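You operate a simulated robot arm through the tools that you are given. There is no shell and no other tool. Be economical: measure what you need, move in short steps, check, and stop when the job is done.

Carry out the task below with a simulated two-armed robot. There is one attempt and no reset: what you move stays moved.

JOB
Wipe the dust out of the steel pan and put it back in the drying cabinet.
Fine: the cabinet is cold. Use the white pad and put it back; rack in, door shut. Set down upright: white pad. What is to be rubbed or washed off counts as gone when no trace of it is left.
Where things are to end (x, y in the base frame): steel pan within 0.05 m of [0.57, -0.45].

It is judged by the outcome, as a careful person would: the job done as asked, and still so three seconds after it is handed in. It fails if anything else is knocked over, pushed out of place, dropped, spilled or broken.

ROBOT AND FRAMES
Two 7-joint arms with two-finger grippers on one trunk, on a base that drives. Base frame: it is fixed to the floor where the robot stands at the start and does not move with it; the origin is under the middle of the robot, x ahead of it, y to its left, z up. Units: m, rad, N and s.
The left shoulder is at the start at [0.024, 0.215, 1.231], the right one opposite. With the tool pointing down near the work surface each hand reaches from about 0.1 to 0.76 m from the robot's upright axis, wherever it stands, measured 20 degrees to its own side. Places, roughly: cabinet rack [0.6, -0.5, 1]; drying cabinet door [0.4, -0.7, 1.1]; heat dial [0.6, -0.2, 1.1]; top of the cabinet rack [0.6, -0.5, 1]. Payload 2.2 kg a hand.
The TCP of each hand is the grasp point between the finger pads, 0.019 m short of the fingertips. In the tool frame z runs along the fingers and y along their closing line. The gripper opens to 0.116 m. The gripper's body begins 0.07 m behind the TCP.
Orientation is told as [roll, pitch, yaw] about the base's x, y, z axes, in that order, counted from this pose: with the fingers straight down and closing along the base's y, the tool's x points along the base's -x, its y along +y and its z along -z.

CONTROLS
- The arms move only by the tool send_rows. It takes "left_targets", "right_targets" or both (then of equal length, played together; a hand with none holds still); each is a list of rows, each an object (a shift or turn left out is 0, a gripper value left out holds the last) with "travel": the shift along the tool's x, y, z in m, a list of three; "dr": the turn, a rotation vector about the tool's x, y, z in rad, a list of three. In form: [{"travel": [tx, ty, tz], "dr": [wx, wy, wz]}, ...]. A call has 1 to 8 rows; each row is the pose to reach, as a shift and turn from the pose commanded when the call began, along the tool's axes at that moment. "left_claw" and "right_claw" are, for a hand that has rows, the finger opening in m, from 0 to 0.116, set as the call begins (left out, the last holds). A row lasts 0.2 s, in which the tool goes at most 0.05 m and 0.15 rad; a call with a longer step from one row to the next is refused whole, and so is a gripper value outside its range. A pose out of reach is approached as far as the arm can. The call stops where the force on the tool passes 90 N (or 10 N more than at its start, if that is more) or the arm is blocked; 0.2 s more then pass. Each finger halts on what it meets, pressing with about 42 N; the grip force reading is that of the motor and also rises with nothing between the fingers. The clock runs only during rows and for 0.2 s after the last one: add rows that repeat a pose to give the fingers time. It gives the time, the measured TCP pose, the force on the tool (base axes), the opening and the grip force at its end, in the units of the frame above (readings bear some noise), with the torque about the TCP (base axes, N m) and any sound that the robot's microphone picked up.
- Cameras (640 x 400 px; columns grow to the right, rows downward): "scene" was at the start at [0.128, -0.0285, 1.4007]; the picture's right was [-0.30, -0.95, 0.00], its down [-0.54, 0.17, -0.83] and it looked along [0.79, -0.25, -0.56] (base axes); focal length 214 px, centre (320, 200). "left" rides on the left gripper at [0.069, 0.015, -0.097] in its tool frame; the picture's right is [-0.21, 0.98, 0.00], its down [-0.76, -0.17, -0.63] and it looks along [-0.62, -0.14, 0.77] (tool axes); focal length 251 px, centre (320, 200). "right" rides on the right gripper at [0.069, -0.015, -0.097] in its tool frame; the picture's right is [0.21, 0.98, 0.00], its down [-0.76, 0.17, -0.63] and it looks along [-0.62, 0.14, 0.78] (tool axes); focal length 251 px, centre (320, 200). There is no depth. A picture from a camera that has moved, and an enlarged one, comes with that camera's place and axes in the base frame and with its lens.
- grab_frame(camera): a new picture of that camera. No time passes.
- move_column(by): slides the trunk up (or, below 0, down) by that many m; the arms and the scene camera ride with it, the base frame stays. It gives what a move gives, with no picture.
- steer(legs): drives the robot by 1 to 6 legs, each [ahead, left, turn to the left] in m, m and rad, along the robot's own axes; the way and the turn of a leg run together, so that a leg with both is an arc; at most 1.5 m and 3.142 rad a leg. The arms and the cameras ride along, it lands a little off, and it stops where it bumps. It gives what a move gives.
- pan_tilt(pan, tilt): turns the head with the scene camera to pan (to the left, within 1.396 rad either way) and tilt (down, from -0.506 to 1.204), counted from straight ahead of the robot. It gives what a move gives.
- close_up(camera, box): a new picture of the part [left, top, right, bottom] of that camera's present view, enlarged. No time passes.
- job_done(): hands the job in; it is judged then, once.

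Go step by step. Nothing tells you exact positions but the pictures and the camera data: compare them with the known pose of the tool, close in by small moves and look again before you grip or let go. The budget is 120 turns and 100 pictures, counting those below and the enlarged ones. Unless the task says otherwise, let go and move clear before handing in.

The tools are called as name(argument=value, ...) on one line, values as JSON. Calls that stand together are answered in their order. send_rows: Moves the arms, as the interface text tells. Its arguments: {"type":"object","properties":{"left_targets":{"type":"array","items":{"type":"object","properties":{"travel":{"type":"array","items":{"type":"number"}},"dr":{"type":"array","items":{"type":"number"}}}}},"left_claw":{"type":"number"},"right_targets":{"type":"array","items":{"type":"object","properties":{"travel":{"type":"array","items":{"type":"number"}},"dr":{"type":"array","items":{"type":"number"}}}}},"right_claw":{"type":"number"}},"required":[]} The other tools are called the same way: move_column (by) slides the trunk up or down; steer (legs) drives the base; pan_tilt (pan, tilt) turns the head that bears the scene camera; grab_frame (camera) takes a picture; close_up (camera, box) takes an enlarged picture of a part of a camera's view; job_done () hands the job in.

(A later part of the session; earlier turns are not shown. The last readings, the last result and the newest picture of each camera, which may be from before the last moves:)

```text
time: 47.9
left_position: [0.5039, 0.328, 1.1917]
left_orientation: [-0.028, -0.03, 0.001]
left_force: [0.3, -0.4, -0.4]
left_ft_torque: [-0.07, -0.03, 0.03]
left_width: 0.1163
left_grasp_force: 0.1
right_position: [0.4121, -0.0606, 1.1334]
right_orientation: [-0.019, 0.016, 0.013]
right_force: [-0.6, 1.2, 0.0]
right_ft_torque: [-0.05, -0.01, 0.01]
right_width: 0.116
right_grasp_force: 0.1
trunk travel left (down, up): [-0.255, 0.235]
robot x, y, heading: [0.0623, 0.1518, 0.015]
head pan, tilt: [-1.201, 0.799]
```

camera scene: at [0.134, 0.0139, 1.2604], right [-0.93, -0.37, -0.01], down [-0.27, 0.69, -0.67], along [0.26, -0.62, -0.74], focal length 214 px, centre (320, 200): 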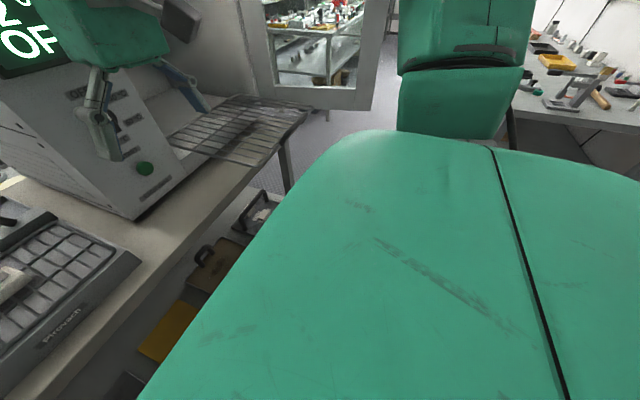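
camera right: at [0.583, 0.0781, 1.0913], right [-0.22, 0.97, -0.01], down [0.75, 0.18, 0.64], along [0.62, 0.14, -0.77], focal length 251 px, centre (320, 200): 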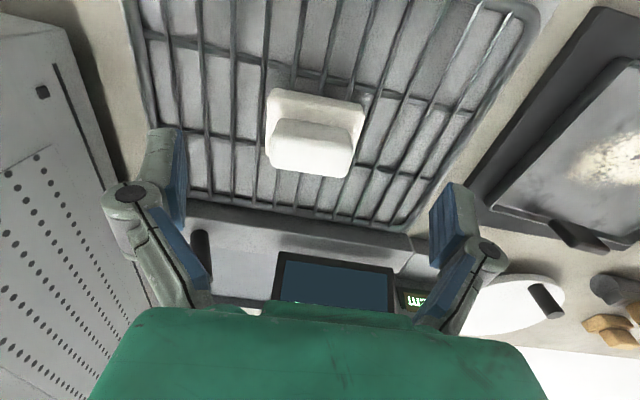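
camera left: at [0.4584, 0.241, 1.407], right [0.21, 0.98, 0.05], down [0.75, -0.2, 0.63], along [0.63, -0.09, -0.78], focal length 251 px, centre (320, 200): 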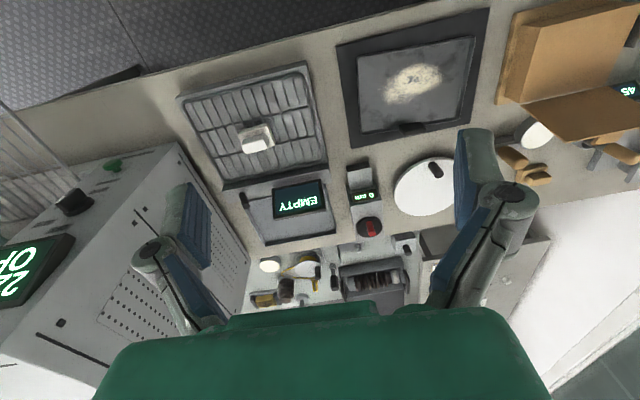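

The single-row holds cut the rocking sharply. I continue with holds on both arms.

send_rows(left_targets=[{}], right_targets=[{}])

send_rows(left_targets=[{}], right_targets=[{}])

send_rows(left_targets=[{}], right_targets=[{}])

send_rows(left_targets=[{}], right_targets=[{}])

send_rows(left_targets=[{}], right_targets=[{}])

send_rows(left_targets=[{}], right_targets=[{}])

send_rows(left_targets=[{}], right_targets=[{}])

send_rows(left_targets=[{}], right_targets=[{}])

```text
time: 48.5
left_position: [0.5021, 0.3268, 1.1927]
left_orientation: [-0.028, -0.031, -0.001]
left_force: [0.2, 1.1, -0.4]
left_ft_torque: [-0.1, 0.0, -0.01]
left_width: 0.116
left_grasp_force: 0.1
right_position: [0.4073, -0.061, 1.1384]
right_orientation: [-0.022, 0.006, 0.012]
right_force: [-0.4, 1.7, 0.2]
right_ft_torque: [-0.08, -0.02, 0.02]
right_width: 0.1158
right_grasp_force: 0.1
trunk travel left (down, up): [-0.255, 0.235]
robot x, y, heading: [0.0627, 0.1448, 0.006]
head pan, tilt: [-1.201, 0.799]
stopped in row 1 (left hand): the arm was blocked; the commanded pose is now the measured one
```

```text
time: 48.9
left_position: [0.5016, 0.2916, 1.195]
left_orientation: [-0.004, -0.031, -0.004]
left_force: [-0.2, -0.8, -1.4]
left_ft_torque: [0.07, -0.01, -0.01]
left_width: 0.116
left_grasp_force: 0.1
right_position: [0.4092, -0.0944, 1.1297]
right_orientation: [0.004, 0.019, 0.011]
right_force: [0.5, -0.4, -0.9]
right_ft_torque: [0.04, 0.0, -0.01]
right_width: 0.1155
right_grasp_force: 0.1
trunk travel left (down, up): [-0.255, 0.235]
robot x, y, heading: [0.0647, 0.1373, 0.01]
head pan, tilt: [-1.201, 0.799]
```

```text
time: 49.3
left_position: [0.5024, 0.3156, 1.1933]
left_orientation: [-0.02, -0.032, -0.003]
left_force: [-0.2, 1.0, -0.8]
left_ft_torque: [-0.01, -0.01, -0.02]
left_width: 0.116
left_grasp_force: 0.0
right_position: [0.4088, -0.071, 1.138]
right_orientation: [-0.013, 0.002, 0.013]
right_force: [-0.1, 0.6, -0.2]
right_ft_torque: [-0.01, 0.0, 0.0]
right_width: 0.1161
right_grasp_force: 0.0
trunk travel left (down, up): [-0.255, 0.235]
robot x, y, heading: [0.0644, 0.1466, 0.006]
head pan, tilt: [-1.201, 0.799]
```

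```text
time: 49.7
left_position: [0.5039, 0.306, 1.1933]
left_orientation: [-0.01, -0.031, -0.005]
left_force: [-0.4, -0.4, -0.1]
left_ft_torque: [0.01, -0.02, -0.01]
left_width: 0.1158
left_grasp_force: 0.1
right_position: [0.4085, -0.0815, 1.1309]
right_orientation: [-0.005, 0.019, 0.009]
right_force: [0.5, 0.0, 0.5]
right_ft_torque: [0.0, 0.03, 0.02]
right_width: 0.1159
right_grasp_force: 0.1
trunk travel left (down, up): [-0.255, 0.235]
robot x, y, heading: [0.0639, 0.1428, 0.011]
head pan, tilt: [-1.201, 0.799]
```

```text
time: 50.1
left_position: [0.5032, 0.3008, 1.1948]
left_orientation: [-0.01, -0.03, -0.004]
left_force: [-0.9, 0.5, -1.3]
left_ft_torque: [0.0, -0.02, 0.0]
left_width: 0.1158
left_grasp_force: 0.2
right_position: [0.4068, -0.0854, 1.1355]
right_orientation: [-0.003, 0.002, 0.011]
right_force: [0.5, 0.2, 0.5]
right_ft_torque: [0.02, 0.0, 0.02]
right_width: 0.116
right_grasp_force: 0.0
trunk travel left (down, up): [-0.255, 0.235]
robot x, y, heading: [0.0639, 0.1426, 0.009]
head pan, tilt: [-1.201, 0.799]
```

```text
time: 50.5
left_position: [0.5021, 0.3212, 1.1925]
left_orientation: [-0.025, -0.033, -0.001]
left_force: [0.5, 0.2, 0.5]
left_ft_torque: [-0.06, 0.02, -0.02]
left_width: 0.116
left_grasp_force: 0.0
right_position: [0.4088, -0.0658, 1.1342]
right_orientation: [-0.017, 0.019, 0.012]
right_force: [0.7, 1.4, 0.0]
right_ft_torque: [0.0, 0.04, 0.03]
right_width: 0.116
right_grasp_force: 0.1
trunk travel left (down, up): [-0.255, 0.235]
robot x, y, heading: [0.0583, 0.1465, 0.004]
head pan, tilt: [-1.201, 0.799]
```

```text
time: 50.9
left_position: [0.5026, 0.2873, 1.1959]
left_orientation: [0.002, -0.031, -0.005]
left_force: [0.8, -1.5, -0.1]
left_ft_torque: [0.09, -0.03, 0.02]
left_width: 0.1161
left_grasp_force: 0.0
right_position: [0.4077, -0.0985, 1.1319]
right_orientation: [0.009, 0.004, 0.01]
right_force: [-0.2, -0.7, 0.4]
right_ft_torque: [0.05, -0.01, 0.03]
right_width: 0.1162
right_grasp_force: 0.1
trunk travel left (down, up): [-0.255, 0.235]
robot x, y, heading: [0.0631, 0.139, 0.007]
head pan, tilt: [-1.201, 0.799]
```

```text
time: 51.5
left_position: [0.5012, 0.2826, 1.1967]
left_orientation: [0.01, -0.032, -0.003]
left_force: [-0.5, -2.7, -1.1]
left_ft_torque: [0.14, 0.0, 0.02]
left_width: 0.1163
left_grasp_force: 0.1
right_position: [0.4065, -0.1016, 1.1236]
right_orientation: [0.015, 0.029, 0.011]
right_force: [0.2, -1.3, -0.4]
right_ft_torque: [0.09, 0.02, -0.01]
right_width: 0.1162
right_grasp_force: 0.1
trunk travel left (down, up): [-0.255, 0.235]
robot x, y, heading: [0.0644, 0.1444, 0.003]
head pan, tilt: [-1.201, 0.799]
stopped in row 1 (left hand): the arm was blocked; the commanded pose is now the measured one
```

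The right arm's own pitch keeps flipping, so it may be driving the rocking. I move the right hand back out to its calm starting posture relative to the robot.

send_rows(right_targets=[{"travel": [-0.01, 0.0, 0.0]}, {"travel": [-0.025, 0.0, 0.0]}, {"travel": [-0.04, 0, 0]}, {"travel": [-0.055, 0, 0]}, {"travel": [-0.07, 0, 0]}, {"travel": [-0.08, 0, 0]}])

pan_tilt(pan=-1.2, tilt=0.7)

pan_tilt(pan=-1.2, tilt=0.8)

pan_tilt(pan=-1.2, tilt=0.7)

pan_tilt(pan=-1.2, tilt=0.8)

pan_tilt(pan=-1.2, tilt=0.7)

```text
time: 53.1
left_position: [0.4965, 0.3152, 1.1966]
left_orientation: [-0.012, -0.035, 0.003]
left_force: [-0.4, -0.1, 1.1]
left_ft_torque: [0.06, 0.0, 0.01]
left_width: 0.116
left_grasp_force: 0.1
right_position: [0.4847, -0.0712, 1.1312]
right_orientation: [-0.007, 0.012, 0.016]
right_force: [0.0, 0.2, 0.3]
right_ft_torque: [0.0, -0.03, -0.02]
right_width: 0.116
right_grasp_force: 0.0
trunk travel left (down, up): [-0.255, 0.235]
robot x, y, heading: [0.0608, 0.1535, 0.005]
head pan, tilt: [-1.201, 0.799]
stopped in row 6 (right hand): the arm was blocked; the commanded pose is now the measured one
```

```text
time: 53.8
left_position: [0.4978, 0.3436, 1.1945]
left_orientation: [-0.031, -0.033, 0.003]
left_force: [0.6, 1.8, -0.5]
left_ft_torque: [-0.09, 0.01, 0.01]
left_width: 0.1162
left_grasp_force: 0.1
right_position: [0.4854, -0.0446, 1.1348]
right_orientation: [-0.025, 0.01, 0.019]
right_force: [-0.4, 1.1, 0.2]
right_ft_torque: [-0.1, -0.03, 0.0]
right_width: 0.1159
right_grasp_force: 0.0
trunk travel left (down, up): [-0.255, 0.235]
robot x, y, heading: [0.0659, 0.1611, 0.006]
head pan, tilt: [-1.201, 0.7]
```

```text
time: 54.5
left_position: [0.4969, 0.326, 1.1959]
left_orientation: [-0.019, -0.033, 0.002]
left_force: [0.0, 0.3, -0.2]
left_ft_torque: [-0.07, 0.01, -0.03]
left_width: 0.1159
left_grasp_force: 0.0
right_position: [0.4851, -0.0608, 1.1318]
right_orientation: [-0.013, 0.01, 0.019]
right_force: [-0.6, -0.1, -0.2]
right_ft_torque: [-0.03, 0.01, 0.0]
right_width: 0.116
right_grasp_force: 0.0
trunk travel left (down, up): [-0.255, 0.235]
robot x, y, heading: [0.0651, 0.159, 0.008]
head pan, tilt: [-1.201, 0.799]
```

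```text
time: 55.1
left_position: [0.4982, 0.2895, 1.1994]
left_orientation: [0.005, -0.033, -0.002]
left_force: [-0.5, -2.0, 0.1]
left_ft_torque: [0.14, -0.02, 0.05]
left_width: 0.1162
left_grasp_force: 0.0
right_position: [0.4844, -0.0954, 1.1258]
right_orientation: [0.012, 0.012, 0.014]
right_force: [0.1, -1.7, 0.0]
right_ft_torque: [0.11, 0.02, -0.03]
right_width: 0.116
right_grasp_force: 0.1
trunk travel left (down, up): [-0.255, 0.235]
robot x, y, heading: [0.0595, 0.1494, 0.005]
head pan, tilt: [-1.201, 0.7]
```

```text
time: 55.8
left_position: [0.4973, 0.2965, 1.1987]
left_orientation: [0.002, -0.032, -0.002]
left_force: [0.2, -1.6, -0.7]
left_ft_torque: [0.07, -0.01, -0.02]
left_width: 0.1157
left_grasp_force: 0.1
right_position: [0.4839, -0.0894, 1.128]
right_orientation: [0.005, 0.013, 0.014]
right_force: [-0.1, -1.2, 0.1]
right_ft_torque: [0.07, 0.01, 0.0]
right_width: 0.116
right_grasp_force: 0.3
trunk travel left (down, up): [-0.255, 0.235]
robot x, y, heading: [0.0626, 0.1531, 0.007]
head pan, tilt: [-1.201, 0.799]
```

```text
time: 56.5
left_position: [0.4963, 0.3359, 1.1946]
left_orientation: [-0.025, -0.034, 0.005]
left_force: [0.8, 0.9, -0.3]
left_ft_torque: [-0.07, 0.01, 0.0]
left_width: 0.1163
left_grasp_force: 0.1
right_position: [0.4859, -0.0512, 1.1342]
right_orientation: [-0.02, 0.01, 0.019]
right_force: [0.5, 0.8, -0.4]
right_ft_torque: [-0.06, -0.02, 0.01]
right_width: 0.1159
right_grasp_force: 0.1
trunk travel left (down, up): [-0.255, 0.235]
robot x, y, heading: [0.0624, 0.1617, 0.007]
head pan, tilt: [-1.201, 0.7]
```

The right arm is steady now, and the rocking is down to about ±0.02 rad. I wait more to see it decay.

pan_tilt(pan=1.3, tilt=0.7)

pan_tilt(pan=-1.3, tilt=0.7)

pan_tilt(pan=1.3, tilt=0.7)

pan_tilt(pan=-1.3, tilt=0.7)

pan_tilt(pan=0.1, tilt=0.7)

pan_tilt(pan=0.1, tilt=0.7)

pan_tilt(pan=0.1, tilt=0.7)

pan_tilt(pan=0.1, tilt=0.7)

```text
time: 58.8
left_position: [0.4979, 0.3175, 1.196]
left_orientation: [-0.016, -0.034, 0.001]
left_force: [1.2, 0.0, 0.2]
left_ft_torque: [-0.03, 0.02, 0.01]
left_width: 0.1161
left_grasp_force: 0.1
right_position: [0.484, -0.0674, 1.1313]
right_orientation: [-0.009, 0.01, 0.018]
right_force: [-0.1, 0.1, 0.0]
right_ft_torque: [-0.02, 0.0, 0.01]
right_width: 0.1159
right_grasp_force: 0.1
trunk travel left (down, up): [-0.255, 0.235]
robot x, y, heading: [0.0627, 0.1576, 0.008]
head pan, tilt: [1.3, 0.7]
```

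```text
time: 61.1
left_position: [0.4982, 0.2833, 1.2001]
left_orientation: [0.013, -0.033, -0.005]
left_force: [-0.2, -2.0, 0.1]
left_ft_torque: [0.08, -0.03, -0.02]
left_width: 0.116
left_grasp_force: 0.1
right_position: [0.486, -0.1019, 1.1256]
right_orientation: [0.019, 0.012, 0.014]
right_force: [-0.3, -1.3, 0.4]
right_ft_torque: [0.07, 0.0, 0.03]
right_width: 0.1158
right_grasp_force: 0.1
trunk travel left (down, up): [-0.255, 0.235]
robot x, y, heading: [0.0622, 0.1483, 0.009]
head pan, tilt: [-1.3, 0.7]
```

```text
time: 63.4
left_position: [0.4969, 0.3324, 1.1942]
left_orientation: [-0.023, -0.033, 0.004]
left_force: [0.4, 0.0, 0.0]
left_ft_torque: [-0.06, 0.02, 0.0]
left_width: 0.116
left_grasp_force: 0.0
right_position: [0.485, -0.0544, 1.1342]
right_orientation: [-0.019, 0.012, 0.016]
right_force: [-0.7, 1.0, 0.1]
right_ft_torque: [-0.02, 0.01, -0.01]
right_width: 0.1163
right_grasp_force: 0.1
trunk travel left (down, up): [-0.255, 0.235]
robot x, y, heading: [0.061, 0.1563, 0.003]
head pan, tilt: [1.3, 0.7]
```

```text
time: 65.8
left_position: [0.4982, 0.3448, 1.1946]
left_orientation: [-0.033, -0.032, 0.005]
left_force: [0.1, 0.6, 0.2]
left_ft_torque: [-0.13, 0.03, 0.0]
left_width: 0.1161
left_grasp_force: 0.1
right_position: [0.4847, -0.043, 1.1354]
right_orientation: [-0.027, 0.01, 0.019]
right_force: [0.0, 0.7, -0.5]
right_ft_torque: [-0.1, -0.01, -0.01]
right_width: 0.1158
right_grasp_force: 0.1
trunk travel left (down, up): [-0.255, 0.235]
robot x, y, heading: [0.0635, 0.1612, 0.01]
head pan, tilt: [-1.3, 0.7]
```

```text
time: 67.3
left_position: [0.4984, 0.2891, 1.1977]
left_orientation: [0.007, -0.033, -0.002]
left_force: [-0.4, -1.1, 0.2]
left_ft_torque: [0.11, 0.01, 0.01]
left_width: 0.116
left_grasp_force: 0.1
right_position: [0.4836, -0.0948, 1.1268]
right_orientation: [0.014, 0.012, 0.012]
right_force: [0.5, -1.0, 0.0]
right_ft_torque: [0.11, 0.01, -0.03]
right_width: 0.1157
right_grasp_force: 0.1
trunk travel left (down, up): [-0.255, 0.235]
robot x, y, heading: [0.0642, 0.1531, 0.006]
head pan, tilt: [0.099, 0.7]
```

```text
time: 67.9
left_position: [0.4971, 0.2891, 1.1989]
left_orientation: [0.008, -0.034, -0.003]
left_force: [-0.6, -1.0, -0.4]
left_ft_torque: [0.1, 0.0, 0.03]
left_width: 0.1159
left_grasp_force: 0.2
right_position: [0.4845, -0.0966, 1.1268]
right_orientation: [0.013, 0.014, 0.014]
right_force: [-0.9, -0.3, 0.7]
right_ft_torque: [0.09, 0.01, 0.05]
right_width: 0.1163
right_grasp_force: 0.0
trunk travel left (down, up): [-0.255, 0.235]
robot x, y, heading: [0.0598, 0.1514, 0.006]
head pan, tilt: [0.099, 0.7]
```

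```text
time: 68.5
left_position: [0.4968, 0.361, 1.1914]
left_orientation: [-0.045, -0.034, 0.004]
left_force: [0.5, 3.0, -0.1]
left_ft_torque: [-0.2, 0.02, -0.04]
left_width: 0.116
left_grasp_force: 0.2
right_position: [0.4846, -0.0286, 1.138]
right_orientation: [-0.038, 0.011, 0.022]
right_force: [-0.2, 1.7, 0.5]
right_ft_torque: [-0.19, 0.0, 0.03]
right_width: 0.1157
right_grasp_force: 0.0
trunk travel left (down, up): [-0.255, 0.235]
robot x, y, heading: [0.0622, 0.1637, 0.007]
head pan, tilt: [0.099, 0.7]
```

```text
time: 69.1
left_position: [0.4974, 0.3132, 1.1965]
left_orientation: [-0.011, -0.031, -0.001]
left_force: [0.1, -0.3, 0.5]
left_ft_torque: [-0.01, -0.01, 0.01]
left_width: 0.1159
left_grasp_force: 0.0
right_position: [0.4845, -0.0714, 1.1303]
right_orientation: [-0.005, 0.012, 0.017]
right_force: [0.4, 0.3, -0.3]
right_ft_torque: [-0.01, 0.01, 0.0]
right_width: 0.1161
right_grasp_force: 0.1
trunk travel left (down, up): [-0.255, 0.235]
robot x, y, heading: [0.0607, 0.1582, 0.008]
head pan, tilt: [0.099, 0.7]
```

Free rocking hardly decays. I'll use the right hand as a brace: rest its closed fingers on the free table area in front of the heater panel (about [0.54, −0.17]). First I move it above that spot.

send_rows(right_targets=[{"travel": [-0.01, -0.02, 0.03]}, {"travel": [-0.02, -0.04, 0.06]}, {"travel": [-0.035, -0.06, 0.09]}, {"travel": [-0.05, -0.085, 0.12]}, {"travel": [-0.055, -0.095, 0.15]}, {"travel": [-0.055, -0.095, 0.18]}], right_claw=0.0)

grab_frame(camera="right")

pan_tilt(pan=-0.5, tilt=0.7)

grab_frame(camera="scene")

```text
time: 70.7
left_position: [0.4936, 0.2557, 1.2014]
left_orientation: [0.032, -0.04, -0.008]
left_force: [0.6, -1.6, -0.7]
left_ft_torque: [0.17, -0.05, -0.04]
left_width: 0.1158
left_grasp_force: 0.2
right_position: [0.5338, -0.217, 0.9372]
right_orientation: [0.037, 0.009, 0.004]
right_force: [-0.3, -1.7, -0.1]
right_ft_torque: [0.18, -0.05, -0.02]
right_width: 0.0001
right_grasp_force: 28.7
trunk travel left (down, up): [-0.255, 0.235]
robot x, y, heading: [0.0627, 0.1436, 0.003]
head pan, tilt: [0.099, 0.7]
stopped in row 6 (right hand): the arm was blocked; the commanded pose is now the measured one
```

```text
76 pictures are left
camera right: at [0.4667, -0.238, 1.0327], right [-0.22, 0.97, 0.04], down [0.76, 0.15, 0.63], along [0.61, 0.17, -0.77], focal length 251 px, centre (320, 200)
```

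right: 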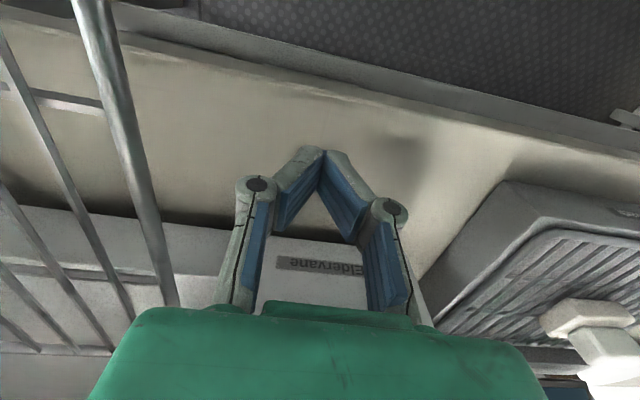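

```text
time: 71.7
left_position: [0.4937, 0.2936, 1.1987]
left_orientation: [0.002, -0.035, -0.003]
left_force: [-0.6, -0.5, 0.2]
left_ft_torque: [-0.03, 0.0, 0.02]
left_width: 0.1158
left_grasp_force: 0.1
right_position: [0.5342, -0.1861, 0.9461]
right_orientation: [0.008, 0.01, 0.012]
right_force: [-0.6, 0.3, -0.1]
right_ft_torque: [0.01, 0.02, 0.02]
right_width: 0.0
right_grasp_force: 28.5
trunk travel left (down, up): [-0.255, 0.235]
robot x, y, heading: [0.061, 0.1507, 0.006]
head pan, tilt: [-0.499, 0.7]
```

```text
75 pictures are left
camera scene: at [0.1805, 0.0891, 1.2709], right [-0.47, -0.88, -0.01], down [-0.57, 0.32, -0.76], along [0.67, -0.35, -0.65], focal length 214 px, centre (320, 200)
```

scene: 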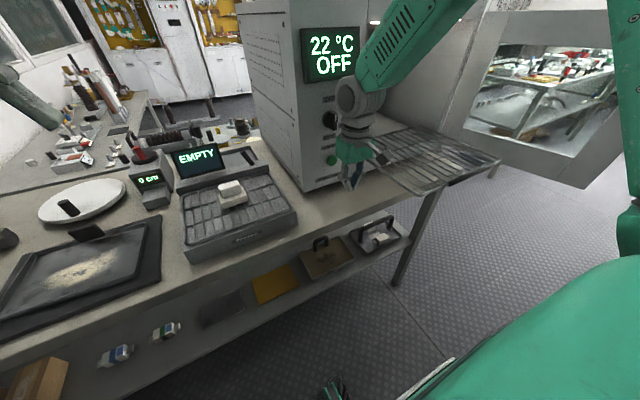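

The space is free; I shift 25 mm away from the rack and descend in small steps to rest the fingertips on the table.

send_rows(right_targets=[{"travel": [0, 0.015, 0.015]}, {"travel": [0, 0.025, 0.03]}, {"travel": [0, 0.025, 0.045]}])

send_rows(right_targets=[{"travel": [0, 0, 0.01]}])

send_rows(right_targets=[{"travel": [0, 0, 0.01]}])

send_rows(right_targets=[{"travel": [0, 0, 0.01]}])

```text
time: 72.5
left_position: [0.4958, 0.2745, 1.2]
left_orientation: [0.014, -0.036, -0.006]
left_force: [0.1, -0.1, 0.0]
left_ft_torque: [0.03, 0.0, 0.03]
left_width: 0.1161
left_grasp_force: 0.0
right_position: [0.5336, -0.1741, 0.8981]
right_orientation: [0.019, 0.012, 0.009]
right_force: [-0.3, -1.0, 0.1]
right_ft_torque: [0.05, -0.01, -0.01]
right_width: 0.0
right_grasp_force: 28.4
trunk travel left (down, up): [-0.255, 0.235]
robot x, y, heading: [0.0617, 0.1475, 0.002]
head pan, tilt: [-0.499, 0.7]
```

```text
time: 72.9
left_position: [0.4954, 0.3145, 1.1958]
left_orientation: [-0.014, -0.034, -0.003]
left_force: [0.1, 1.0, -0.4]
left_ft_torque: [-0.05, 0.04, 0.01]
left_width: 0.116
left_grasp_force: 0.1
right_position: [0.536, -0.1424, 0.8958]
right_orientation: [-0.006, 0.009, 0.013]
right_force: [0.1, 1.3, 0.5]
right_ft_torque: [-0.08, 0.03, 0.0]
right_width: 0.0
right_grasp_force: 28.3
trunk travel left (down, up): [-0.255, 0.235]
robot x, y, heading: [0.0643, 0.1556, 0.01]
head pan, tilt: [-0.499, 0.7]
```

```text
time: 73.5
left_position: [0.4892, 0.3294, 1.1958]
left_orientation: [-0.032, -0.04, -0.002]
left_force: [-0.5, 1.6, 0.6]
left_ft_torque: [-0.18, -0.03, -0.01]
left_width: 0.1163
left_grasp_force: 0.1
right_position: [0.531, -0.1339, 0.8941]
right_orientation: [-0.024, 0.004, 0.012]
right_force: [0.1, 1.7, 0.6]
right_ft_torque: [-0.17, -0.02, -0.02]
right_width: 0.0003
right_grasp_force: 28.4
trunk travel left (down, up): [-0.255, 0.235]
robot x, y, heading: [0.0646, 0.1481, 0.007]
head pan, tilt: [-0.499, 0.7]
stopped in row 1 (right hand): the arm was blocked; the commanded pose is now the measured one
```

```text
time: 73.9
left_position: [0.4913, 0.2665, 1.2011]
left_orientation: [0.014, -0.037, -0.012]
left_force: [0.4, -1.0, -0.2]
left_ft_torque: [0.12, 0.03, 0.03]
left_width: 0.116
left_grasp_force: 0.1
right_position: [0.5325, -0.183, 0.8694]
right_orientation: [0.02, 0.009, 0.002]
right_force: [-7.6, 11.5, 32.6]
right_ft_torque: [1.38, -0.53, 0.22]
right_width: 0.0002
right_grasp_force: 28.1
trunk travel left (down, up): [-0.255, 0.235]
robot x, y, heading: [0.0612, 0.1328, 0.006]
head pan, tilt: [-0.499, 0.7]
```

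Contact: the fingertips touch at TCP z 0.869, so the table is at z ≈ 0.85. I let the friction damp the rocking.

pan_tilt(pan=0.1, tilt=0.7)

pan_tilt(pan=0.1, tilt=0.75)

pan_tilt(pan=0.1, tilt=0.7)

pan_tilt(pan=0.1, tilt=0.75)

pan_tilt(pan=0.1, tilt=0.7)

```text
time: 74.9
left_position: [0.489, 0.2591, 1.2016]
left_orientation: [0.021, -0.041, -0.01]
left_force: [-0.6, -1.8, -0.3]
left_ft_torque: [0.19, -0.02, -0.01]
left_width: 0.1161
left_grasp_force: 0.0
right_position: [0.5321, -0.1879, 0.8685]
right_orientation: [0.026, 0.003, 0.003]
right_force: [3.2, -4.7, 2.0]
right_ft_torque: [0.3, 0.32, 0.02]
right_width: 0.0001
right_grasp_force: 28.5
trunk travel left (down, up): [-0.255, 0.235]
robot x, y, heading: [0.0633, 0.1344, 0.004]
head pan, tilt: [0.099, 0.7]
```

```text
time: 75.5
left_position: [0.4904, 0.2845, 1.1988]
left_orientation: [0.003, -0.038, -0.008]
left_force: [1.0, -0.8, 0.1]
left_ft_torque: [0.05, 0.0, 0.0]
left_width: 0.1163
left_grasp_force: 0.1
right_position: [0.531, -0.1666, 0.8719]
right_orientation: [0.007, 0.008, 0.006]
right_force: [-0.1, 0.3, 0.8]
right_ft_torque: [0.03, 0.02, 0.01]
right_width: 0.0
right_grasp_force: 28.1
trunk travel left (down, up): [-0.255, 0.235]
robot x, y, heading: [0.0636, 0.1399, 0.013]
head pan, tilt: [0.099, 0.75]
```

```text
time: 76.1
left_position: [0.4896, 0.3355, 1.1937]
left_orientation: [-0.033, -0.038, 0.0]
left_force: [-0.8, 1.4, -0.2]
left_ft_torque: [-0.14, -0.02, -0.01]
left_width: 0.1159
left_grasp_force: 0.1
right_position: [0.5316, -0.1285, 0.8837]
right_orientation: [-0.026, 0.006, 0.01]
right_force: [0.5, 1.8, 0.0]
right_ft_torque: [-0.18, -0.02, -0.02]
right_width: 0.0002
right_grasp_force: 28.5
trunk travel left (down, up): [-0.255, 0.235]
robot x, y, heading: [0.0607, 0.1504, 0.014]
head pan, tilt: [0.099, 0.7]
```

```text
time: 76.8
left_position: [0.4913, 0.3041, 1.1981]
left_orientation: [-0.012, -0.039, -0.005]
left_force: [0.3, -0.3, -0.1]
left_ft_torque: [-0.02, 0.03, -0.02]
left_width: 0.1161
left_grasp_force: 0.1
right_position: [0.5321, -0.1523, 0.8768]
right_orientation: [-0.006, 0.008, 0.01]
right_force: [-0.4, 0.4, 0.2]
right_ft_torque: [-0.03, 0.02, -0.03]
right_width: 0.0001
right_grasp_force: 28.7
trunk travel left (down, up): [-0.255, 0.235]
robot x, y, heading: [0.062, 0.1449, 0.004]
head pan, tilt: [0.099, 0.75]
```

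```text
time: 77.4
left_position: [0.4912, 0.2589, 1.2026]
left_orientation: [0.021, -0.04, -0.011]
left_force: [0.2, -1.9, -0.2]
left_ft_torque: [0.17, -0.01, 0.01]
left_width: 0.1159
left_grasp_force: 0.1
right_position: [0.5319, -0.1867, 0.8688]
right_orientation: [0.026, 0.006, 0.005]
right_force: [0.7, -1.5, 2.7]
right_ft_torque: [0.01, -0.03, 0.0]
right_width: 0.0002
right_grasp_force: 28.1
trunk travel left (down, up): [-0.255, 0.235]
robot x, y, heading: [0.0625, 0.1357, 0.008]
head pan, tilt: [0.099, 0.7]
```

It only touches at one end of the swing. I press further down so contact holds through the cycle.

send_rows(right_targets=[{"travel": [0, 0, 0.012]}, {"travel": [0, 0, 0.02]}, {"travel": [0, 0, 0.02]}, {"travel": [0, 0, 0.02]}])

pan_tilt(pan=0.1, tilt=0.75)

pan_tilt(pan=0.1, tilt=0.7)

pan_tilt(pan=0.1, tilt=0.75)

pan_tilt(pan=0.1, tilt=0.7)

```text
time: 78.2
left_position: [0.4815, 0.2759, 1.2053]
left_orientation: [0.011, -0.048, -0.006]
left_force: [-0.9, -0.4, 0.4]
left_ft_torque: [0.12, 0.02, -0.02]
left_width: 0.1159
left_grasp_force: 0.0
right_position: [0.5368, -0.1556, 0.8684]
right_orientation: [0.036, -0.032, 0.016]
right_force: [-9.7, 45.2, 79.4]
right_ft_torque: [0.79, 1.05, -0.49]
right_width: 0.0
right_grasp_force: 29.1
trunk travel left (down, up): [-0.255, 0.235]
robot x, y, heading: [0.0596, 0.1423, 0.012]
head pan, tilt: [0.099, 0.7]
stopped in row 4 (right hand): the force on the tool passed its limit at 106 N (the readings are from after the stop); the commanded pose is now the measured one
```

```text
time: 78.8
left_position: [0.4829, 0.285, 1.2026]
left_orientation: [0.004, -0.046, -0.007]
left_force: [0.2, -0.9, -0.3]
left_ft_torque: [0.01, -0.03, -0.04]
left_width: 0.1162
left_grasp_force: 0.0
right_position: [0.5378, -0.1576, 0.8681]
right_orientation: [0.022, -0.032, 0.016]
right_force: [-4.3, 8.9, 84.8]
right_ft_torque: [0.07, 0.97, -0.11]
right_width: 0.0
right_grasp_force: 28.2
trunk travel left (down, up): [-0.255, 0.235]
robot x, y, heading: [0.0617, 0.1452, 0.009]
head pan, tilt: [0.099, 0.75]
```

```text
time: 79.5
left_position: [0.4836, 0.2862, 1.202]
left_orientation: [0.002, -0.046, -0.006]
left_force: [0.0, 0.2, -0.1]
left_ft_torque: [-0.01, 0.0, -0.01]
left_width: 0.116
left_grasp_force: 0.2
right_position: [0.5384, -0.1577, 0.8685]
right_orientation: [0.019, -0.029, 0.015]
right_force: [-2.9, -2.5, 82.9]
right_ft_torque: [-0.12, 0.91, 0.03]
right_width: 0.0
right_grasp_force: 28.8
trunk travel left (down, up): [-0.255, 0.235]
robot x, y, heading: [0.0643, 0.1403, 0.014]
head pan, tilt: [0.099, 0.7]
```

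```text
time: 80.1
left_position: [0.4835, 0.2866, 1.2035]
left_orientation: [0.001, -0.045, -0.007]
left_force: [0.9, 0.1, -1.0]
left_ft_torque: [-0.01, -0.03, -0.02]
left_width: 0.1162
left_grasp_force: 0.0
right_position: [0.5376, -0.1571, 0.8679]
right_orientation: [0.019, -0.03, 0.013]
right_force: [-4.5, -5.0, 82.8]
right_ft_torque: [-0.17, 0.93, 0.07]
right_width: 0.0
right_grasp_force: 28.8
trunk travel left (down, up): [-0.255, 0.235]
robot x, y, heading: [0.0627, 0.1438, 0.006]
head pan, tilt: [0.099, 0.75]
```

```text
time: 80.7
left_position: [0.4833, 0.286, 1.2042]
left_orientation: [0.003, -0.046, -0.007]
left_force: [0.6, -0.6, -1.1]
left_ft_torque: [0.0, 0.01, 0.03]
left_width: 0.1158
left_grasp_force: 0.1
right_position: [0.5368, -0.1566, 0.8681]
right_orientation: [0.018, -0.03, 0.014]
right_force: [-2.6, -6.4, 82.8]
right_ft_torque: [-0.19, 0.87, 0.08]
right_width: 0.0
right_grasp_force: 28.5
trunk travel left (down, up): [-0.255, 0.235]
robot x, y, heading: [0.0628, 0.1441, 0.009]
head pan, tilt: [0.099, 0.7]
```

The robot is now steady with the right hand bracing. I bring the left hand above the pad and level it.

send_rows(left_targets=[{"travel": [-0.02, -0.025, 0.01]}, {"travel": [-0.04, -0.05, 0.03]}, {"travel": [-0.06, -0.075, 0.05], "dr": [0, 0.01, 0]}, {"travel": [-0.085, -0.1, 0.07], "dr": [0, 0.02, 0]}, {"travel": [-0.11, -0.125, 0.095], "dr": [0, 0.03, 0]}, {"travel": [-0.13, -0.15, 0.115], "dr": [0, 0.04, 0]}, {"travel": [-0.15, -0.175, 0.135], "dr": [0, 0.046, 0]}, {"travel": [-0.162, -0.195, 0.157], "dr": [0, 0.046, 0]}])

grab_frame(camera="left")

grab_frame(camera="scene")

```text
time: 82.6
left_position: [0.661, 0.0999, 1.0551]
left_orientation: [-0.009, 0.004, 0.011]
left_force: [0.1, -0.5, 1.2]
left_ft_torque: [-0.02, 0.0, 0.03]
left_width: 0.1158
left_grasp_force: 0.0
right_position: [0.5377, -0.1558, 0.8677]
right_orientation: [0.023, -0.026, 0.014]
right_force: [-20.0, 6.2, 45.7]
right_ft_torque: [0.04, 0.85, -0.07]
right_width: 0.0
right_grasp_force: 28.8
trunk travel left (down, up): [-0.255, 0.235]
robot x, y, heading: [0.0583, 0.1422, 0.008]
head pan, tilt: [0.099, 0.7]
stopped in row 8 (right hand): the force on the tool passed its limit at 96 N (the readings are from after the stop); the commanded pose is now the measured one
```

```text
74 pictures are left
camera left: at [0.5908, 0.117, 1.152], right [0.2, 0.98, -0.01], down [0.76, -0.15, 0.63], along [0.62, -0.14, -0.78], focal length 251 px, centre (320, 200)
```

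left: 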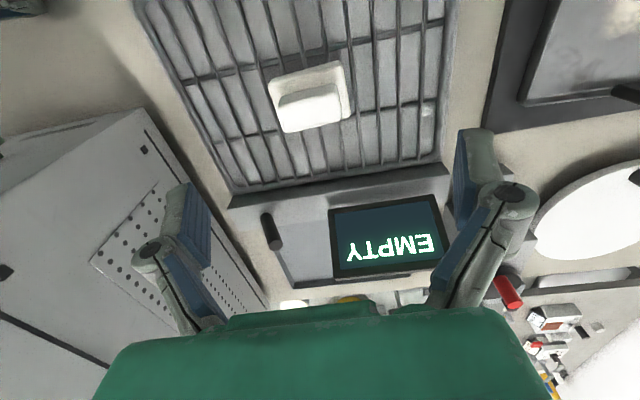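

```text
73 pictures are left
camera scene: at [0.1825, 0.1535, 1.2724], right [0.11, -0.99, 0.0], down [-0.64, -0.07, -0.77], along [0.76, 0.08, -0.64], focal length 214 px, centre (320, 200)
```

scene: 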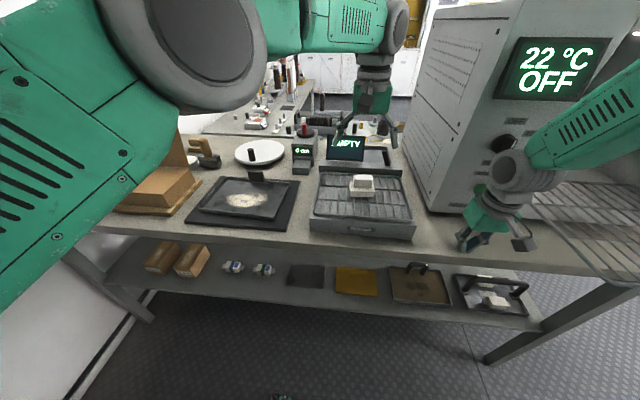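

The grip block is at about [0.66, 0.09]. I go down to just above it and look again.

send_rows(left_targets=[{"travel": [0.002, -0.005, 0.03]}, {"travel": [0.002, -0.01, 0.06]}, {"travel": [0.002, -0.01, 0.085]}])

grab_frame(camera="left")

close_up(camera="scene", box=[300, 80, 440, 240])

```text
time: 83.4
left_position: [0.6597, 0.0903, 0.9689]
left_orientation: [-0.01, 0.001, 0.013]
left_force: [0.4, -0.5, 0.4]
left_ft_torque: [-0.02, 0.03, 0.03]
left_width: 0.1159
left_grasp_force: 0.0
right_position: [0.5384, -0.1578, 0.8686]
right_orientation: [0.019, -0.028, 0.014]
right_force: [-19.8, 3.0, 50.5]
right_ft_torque: [-0.03, 0.95, -0.03]
right_width: 0.0
right_grasp_force: 28.8
trunk travel left (down, up): [-0.255, 0.235]
robot x, y, heading: [0.0613, 0.1426, 0.011]
head pan, tilt: [0.099, 0.7]
```

```text
72 pictures are left
camera left: at [0.5894, 0.1073, 1.0666], right [0.2, 0.98, -0.01], down [0.76, -0.15, 0.63], along [0.62, -0.14, -0.77], focal length 251 px, centre (320, 200)
```

left: 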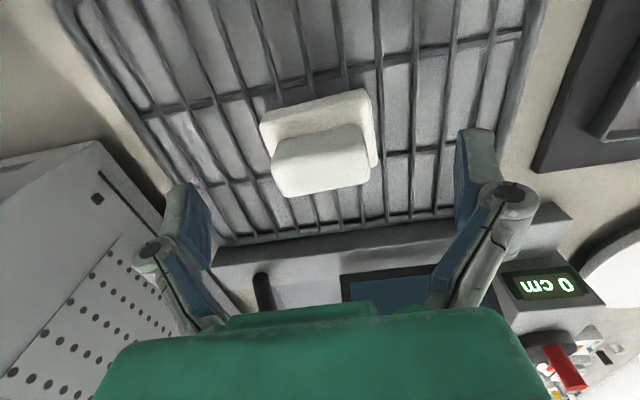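

```text
2.50 times, centred on (370, 160) of scene
camera zoom: at [0.1821, 0.1548, 1.2729], right [0.11, -0.99, 0.0], down [-0.64, -0.07, -0.77], along [0.76, 0.08, -0.64], focal length 536 px, centre (195, 300)
```

zoom: 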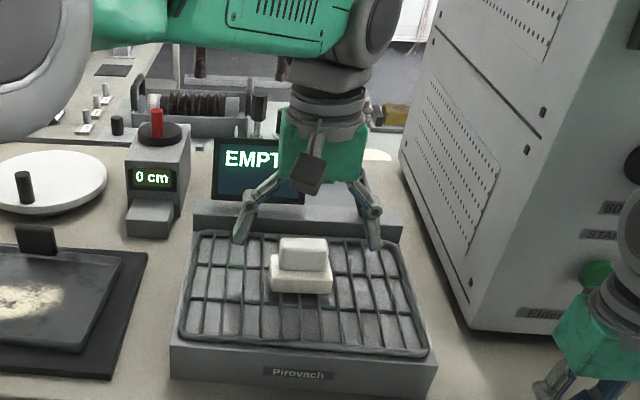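

Reconciling the views, the block's top is at z ≈ 0.957 with the base top near 0.935, centred at [0.655, 0.092]. I lower 11 mm, then close.

send_rows(left_targets=[{"travel": [0.004, 0.002, 0.006]}, {"travel": [0.004, 0.002, 0.011]}])

send_rows(left_targets=[{}, {}, {}, {}], left_claw=0.0)

grab_frame(camera="left")

close_up(camera="scene", box=[300, 80, 440, 240])

```text
time: 84.0
left_position: [0.6535, 0.0943, 0.96]
left_orientation: [-0.011, 0.004, 0.013]
left_force: [0.5, 0.7, 0.5]
left_ft_torque: [0.0, 0.0, -0.03]
left_width: 0.116
left_grasp_force: 0.1
right_position: [0.5404, -0.1569, 0.8693]
right_orientation: [0.02, -0.03, 0.014]
right_force: [-19.3, 3.0, 52.5]
right_ft_torque: [-0.05, 0.91, -0.02]
right_width: 0.0
right_grasp_force: 28.4
trunk travel left (down, up): [-0.255, 0.235]
robot x, y, heading: [0.0589, 0.1429, 0.007]
head pan, tilt: [0.099, 0.7]
```

```text
time: 85.0
left_position: [0.6551, 0.0945, 0.9606]
left_orientation: [-0.013, 0.002, 0.015]
left_force: [-0.1, 0.2, 0.9]
left_ft_torque: [-0.01, -0.04, 0.03]
left_width: 0.0492
left_grasp_force: 42.1
right_position: [0.5389, -0.156, 0.8676]
right_orientation: [0.022, -0.029, 0.014]
right_force: [-17.2, 2.2, 53.3]
right_ft_torque: [-0.04, 0.86, -0.03]
right_width: 0.0
right_grasp_force: 28.6
trunk travel left (down, up): [-0.255, 0.235]
robot x, y, heading: [0.0629, 0.1415, 0.007]
head pan, tilt: [0.099, 0.7]
```

```text
70 pictures are left
camera left: at [0.5858, 0.1109, 1.058], right [0.2, 0.98, -0.01], down [0.76, -0.15, 0.63], along [0.62, -0.14, -0.77], focal length 251 px, centre (320, 200)
```

left: 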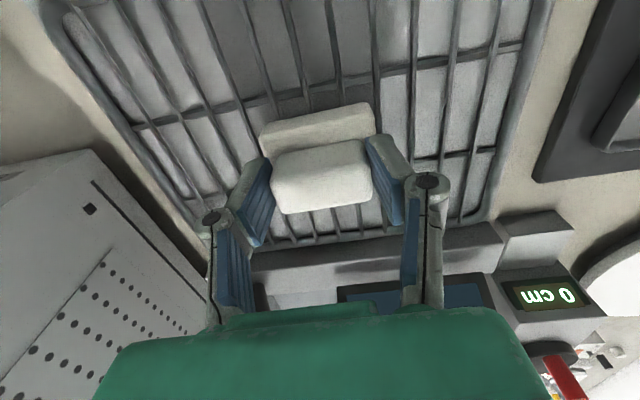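

```text
2.50 times, centred on (370, 160) of scene
camera zoom: at [0.1828, 0.1546, 1.2729], right [0.11, -0.99, 0.0], down [-0.64, -0.07, -0.77], along [0.76, 0.08, -0.64], focal length 536 px, centre (195, 300)
```

zoom: 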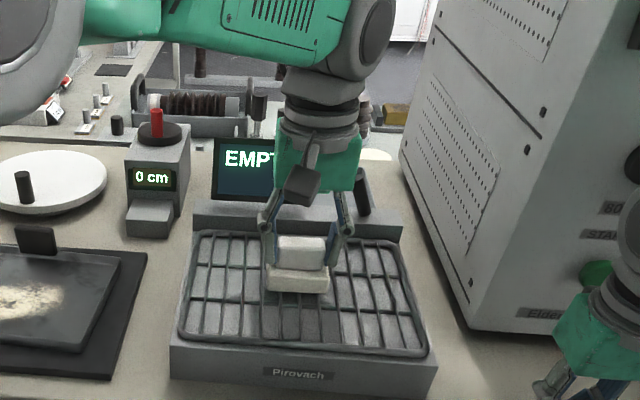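

The pad is gripped (width 0.049) with TCP at [0.655, 0.0945, 0.9606], which I'll remember for putting it back. I lift and carry it toward the pan.

send_rows(left_targets=[{"travel": [0, 0, -0.04]}, {"travel": [0, 0, -0.08]}, {"travel": [0, 0.04, -0.09]}, {"travel": [0, 0.08, -0.09]}, {"travel": [0, 0.12, -0.09]}, {"travel": [0, 0.16, -0.09]}, {"travel": [0, 0.2, -0.09]}, {"travel": [0, 0.23, -0.09]}])

grab_frame(camera="left")

grab_frame(camera="scene")

```text
time: 86.8
left_position: [0.6519, 0.3232, 1.0497]
left_orientation: [-0.01, 0.003, 0.009]
left_force: [1.2, 0.0, -0.3]
left_ft_torque: [0.03, -0.02, 0.02]
left_width: 0.0
left_grasp_force: 28.3
right_position: [0.5403, -0.1571, 0.8688]
right_orientation: [0.02, -0.03, 0.016]
right_force: [-7.8, -0.8, 51.5]
right_ft_torque: [-0.17, 0.71, 0.03]
right_width: 0.0
right_grasp_force: 28.6
trunk travel left (down, up): [-0.255, 0.235]
robot x, y, heading: [0.0621, 0.1441, 0.009]
head pan, tilt: [0.099, 0.7]
```

```text
68 pictures are left
camera left: at [0.5827, 0.3396, 1.1457], right [0.21, 0.98, -0.01], down [0.76, -0.15, 0.63], along [0.62, -0.14, -0.77], focal length 251 px, centre (320, 200)
```

left: 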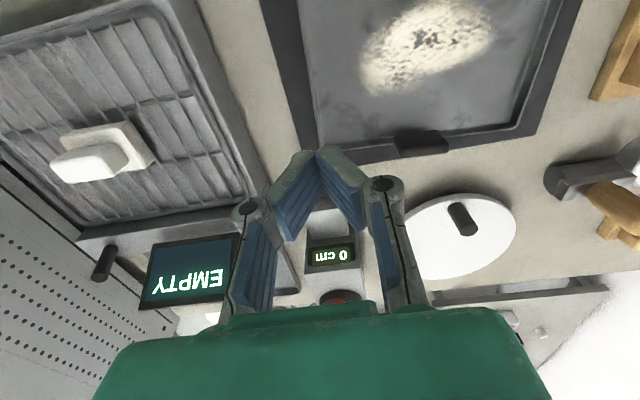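

```text
67 pictures are left
camera scene: at [0.1843, 0.1558, 1.2727], right [0.11, -0.99, 0.0], down [-0.64, -0.07, -0.77], along [0.76, 0.08, -0.64], focal length 214 px, centre (320, 200)
```

scene: 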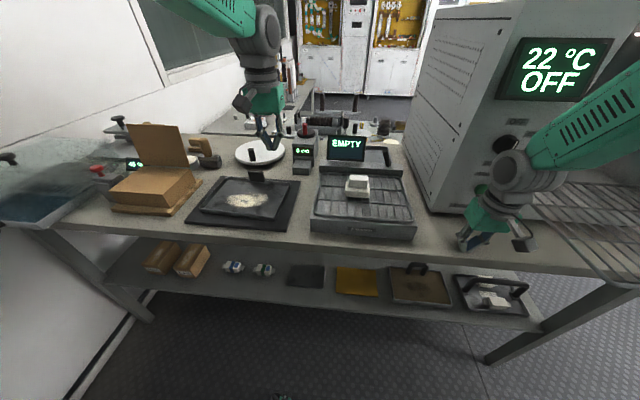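

The pad slipped out: the grip was too shallow, and it still lies on the grate. I go back above it to grip deeper.

send_rows(left_targets=[{"travel": [0, -0.04, 0]}, {"travel": [0, -0.08, 0]}, {"travel": [0, -0.12, 0]}, {"travel": [0, -0.16, 0]}, {"travel": [0, -0.2, 0]}, {"travel": [-0.002, -0.228, 0]}, {"travel": [-0.002, -0.228, 0.03]}, {"travel": [-0.002, -0.228, 0.05]}], left_claw=0.116)

grab_frame(camera="left")

close_up(camera="scene", box=[300, 110, 440, 240])

```text
time: 88.6
left_position: [0.6606, 0.1012, 1.0022]
left_orientation: [-0.017, 0.003, 0.022]
left_force: [-1.1, 0.3, 0.4]
left_ft_torque: [0.02, 0.0, 0.02]
left_width: 0.1159
left_grasp_force: 0.2
right_position: [0.5407, -0.157, 0.8691]
right_orientation: [0.023, -0.03, 0.013]
right_force: [-4.0, 1.6, 52.0]
right_ft_torque: [-0.07, 0.59, -0.06]
right_width: 0.0
right_grasp_force: 28.5
trunk travel left (down, up): [-0.255, 0.235]
robot x, y, heading: [0.0644, 0.1444, 0.008]
head pan, tilt: [0.099, 0.7]
```

```text
66 pictures are left
camera left: at [0.5908, 0.1168, 1.0986], right [0.19, 0.98, -0.02], down [0.76, -0.14, 0.63], along [0.62, -0.13, -0.77], focal length 251 px, centre (320, 200)
```

left: 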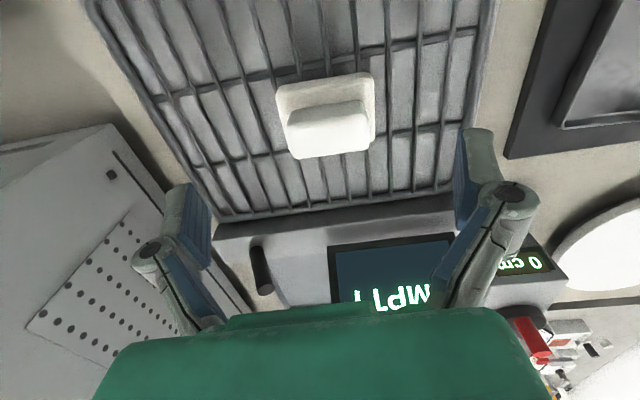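

```text
3.08 times, centred on (370, 175) of scene
camera zoom: at [0.1849, 0.1544, 1.2726], right [0.11, -0.99, 0.0], down [-0.64, -0.07, -0.77], along [0.76, 0.08, -0.64], focal length 660 px, centre (166, 277)
```

zoom: 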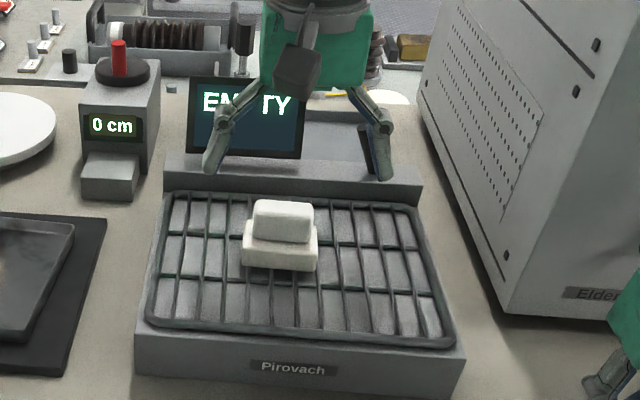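

The pad has shifted to y ≈ 0.107. I set the fingers to 0.06 m, centre over the block and probe down gently until the tips meet the pad's base.

send_rows(left_targets=[{"travel": [0.002, 0.006, 0.0]}, {"travel": [0.003, 0.006, 0.01]}, {"travel": [0.003, 0.006, 0.01]}], left_claw=0.064)

grab_frame(camera="left")

```text
time: 89.4
left_position: [0.6568, 0.1054, 0.9902]
left_orientation: [-0.015, 0.006, 0.022]
left_force: [-1.0, 0.5, -0.5]
left_ft_torque: [0.02, -0.01, 0.0]
left_width: 0.064
left_grasp_force: 0.1
right_position: [0.5414, -0.1565, 0.868]
right_orientation: [0.019, -0.029, 0.014]
right_force: [-2.6, 1.0, 50.8]
right_ft_torque: [-0.09, 0.61, -0.03]
right_width: 0.0004
right_grasp_force: 28.6
trunk travel left (down, up): [-0.255, 0.235]
robot x, y, heading: [0.061, 0.1439, 0.005]
head pan, tilt: [0.099, 0.7]
```

```text
64 pictures are left
camera left: at [0.5873, 0.1216, 1.0872], right [0.19, 0.98, -0.02], down [0.76, -0.14, 0.63], along [0.62, -0.13, -0.78], focal length 251 px, centre (320, 200)
```

left: 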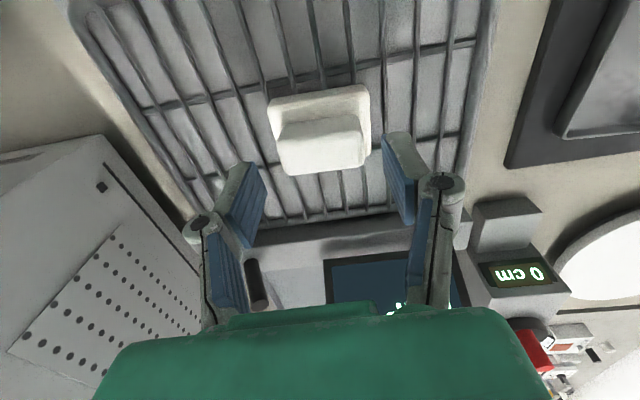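

Aligned. I descend in small steps watching the force.

send_rows(left_targets=[{"travel": [0, 0, 0.01]}, {"travel": [0, 0, 0.02]}, {"travel": [0, 0, 0.03]}])

send_rows(left_targets=[{"travel": [0, 0, 0.005]}])

send_rows(left_targets=[{"travel": [0, 0, 0.004]}])

```text
time: 90.2
left_position: [0.6575, 0.1017, 0.9618]
left_orientation: [-0.014, 0.003, 0.018]
left_force: [-0.5, 0.5, -0.4]
left_ft_torque: [-0.01, -0.02, 0.04]
left_width: 0.0642
left_grasp_force: 0.1
right_position: [0.5405, -0.1567, 0.8676]
right_orientation: [0.021, -0.029, 0.014]
right_force: [-1.7, 1.5, 50.7]
right_ft_torque: [-0.08, 0.55, -0.04]
right_width: 0.0
right_grasp_force: 29.0
trunk travel left (down, up): [-0.255, 0.235]
robot x, y, heading: [0.0634, 0.1401, 0.008]
head pan, tilt: [0.099, 0.7]
```

```text
time: 90.6
left_position: [0.6554, 0.1039, 0.9561]
left_orientation: [-0.014, 0.005, 0.017]
left_force: [-0.4, 0.1, -0.5]
left_ft_torque: [0.01, -0.01, 0.02]
left_width: 0.064
left_grasp_force: 0.1
right_position: [0.5408, -0.1577, 0.868]
right_orientation: [0.021, -0.03, 0.016]
right_force: [-1.0, 2.0, 52.6]
right_ft_torque: [-0.1, 0.56, -0.02]
right_width: 0.0
right_grasp_force: 28.6
trunk travel left (down, up): [-0.255, 0.235]
robot x, y, heading: [0.0663, 0.141, 0.006]
head pan, tilt: [0.099, 0.7]
```

```text
time: 91.0
left_position: [0.6573, 0.1016, 0.952]
left_orientation: [-0.012, 0.004, 0.016]
left_force: [0.1, 1.1, 0.6]
left_ft_torque: [0.03, 0.0, 0.0]
left_width: 0.0638
left_grasp_force: 0.0
right_position: [0.541, -0.1564, 0.8687]
right_orientation: [0.021, -0.031, 0.014]
right_force: [-1.0, 1.9, 51.6]
right_ft_torque: [-0.14, 0.52, -0.05]
right_width: 0.0
right_grasp_force: 28.2
trunk travel left (down, up): [-0.255, 0.235]
robot x, y, heading: [0.0659, 0.1417, 0.012]
head pan, tilt: [0.099, 0.7]
```

send_rows(left_targets=[{"travel": [0, 0, 0.004]}])

send_rows(left_targets=[{"travel": [0, 0, 0.004]}])

grab_frame(camera="left")

close_up(camera="scene", box=[320, 140, 420, 220])

```text
time: 91.4
left_position: [0.6554, 0.1023, 0.9485]
left_orientation: [-0.013, 0.001, 0.018]
left_force: [-1.3, 2.3, 10.0]
left_ft_torque: [0.37, 0.06, 0.06]
left_width: 0.0676
left_grasp_force: 1.9
right_position: [0.5408, -0.1568, 0.8687]
right_orientation: [0.021, -0.03, 0.014]
right_force: [1.6, 0.6, 46.4]
right_ft_torque: [-0.12, 0.43, 0.01]
right_width: 0.0002
right_grasp_force: 28.7
trunk travel left (down, up): [-0.255, 0.235]
robot x, y, heading: [0.0629, 0.1439, 0.01]
head pan, tilt: [0.099, 0.7]
```

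```text
time: 91.8
left_position: [0.6569, 0.1029, 0.944]
left_orientation: [-0.011, 0.002, 0.016]
left_force: [0.8, 5.3, 12.3]
left_ft_torque: [0.44, -0.05, -0.01]
left_width: 0.0745
left_grasp_force: 3.3
right_position: [0.5403, -0.1568, 0.8689]
right_orientation: [0.019, -0.03, 0.014]
right_force: [2.0, -2.1, 46.5]
right_ft_torque: [-0.15, 0.47, 0.02]
right_width: 0.0
right_grasp_force: 28.1
trunk travel left (down, up): [-0.255, 0.235]
robot x, y, heading: [0.0645, 0.1411, 0.003]
head pan, tilt: [0.099, 0.7]
```

```text
63 pictures are left
camera left: at [0.5867, 0.1191, 1.0407], right [0.2, 0.98, -0.01], down [0.76, -0.15, 0.63], along [0.62, -0.13, -0.77], focal length 251 px, centre (320, 200)
```

left: 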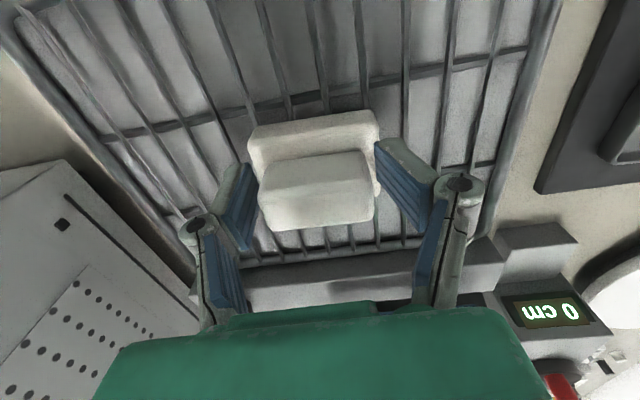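

```text
5.00 times, centred on (370, 180) of scene
camera zoom: at [0.1847, 0.1549, 1.2728], right [0.11, -0.99, 0.0], down [-0.64, -0.07, -0.77], along [0.76, 0.08, -0.64], focal length 1072 px, centre (70, 300)
```

zoom: 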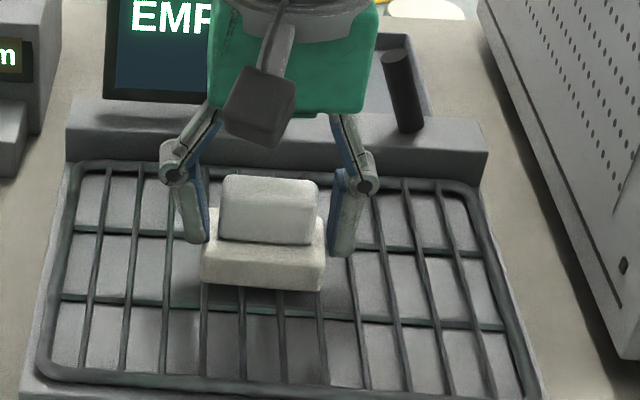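

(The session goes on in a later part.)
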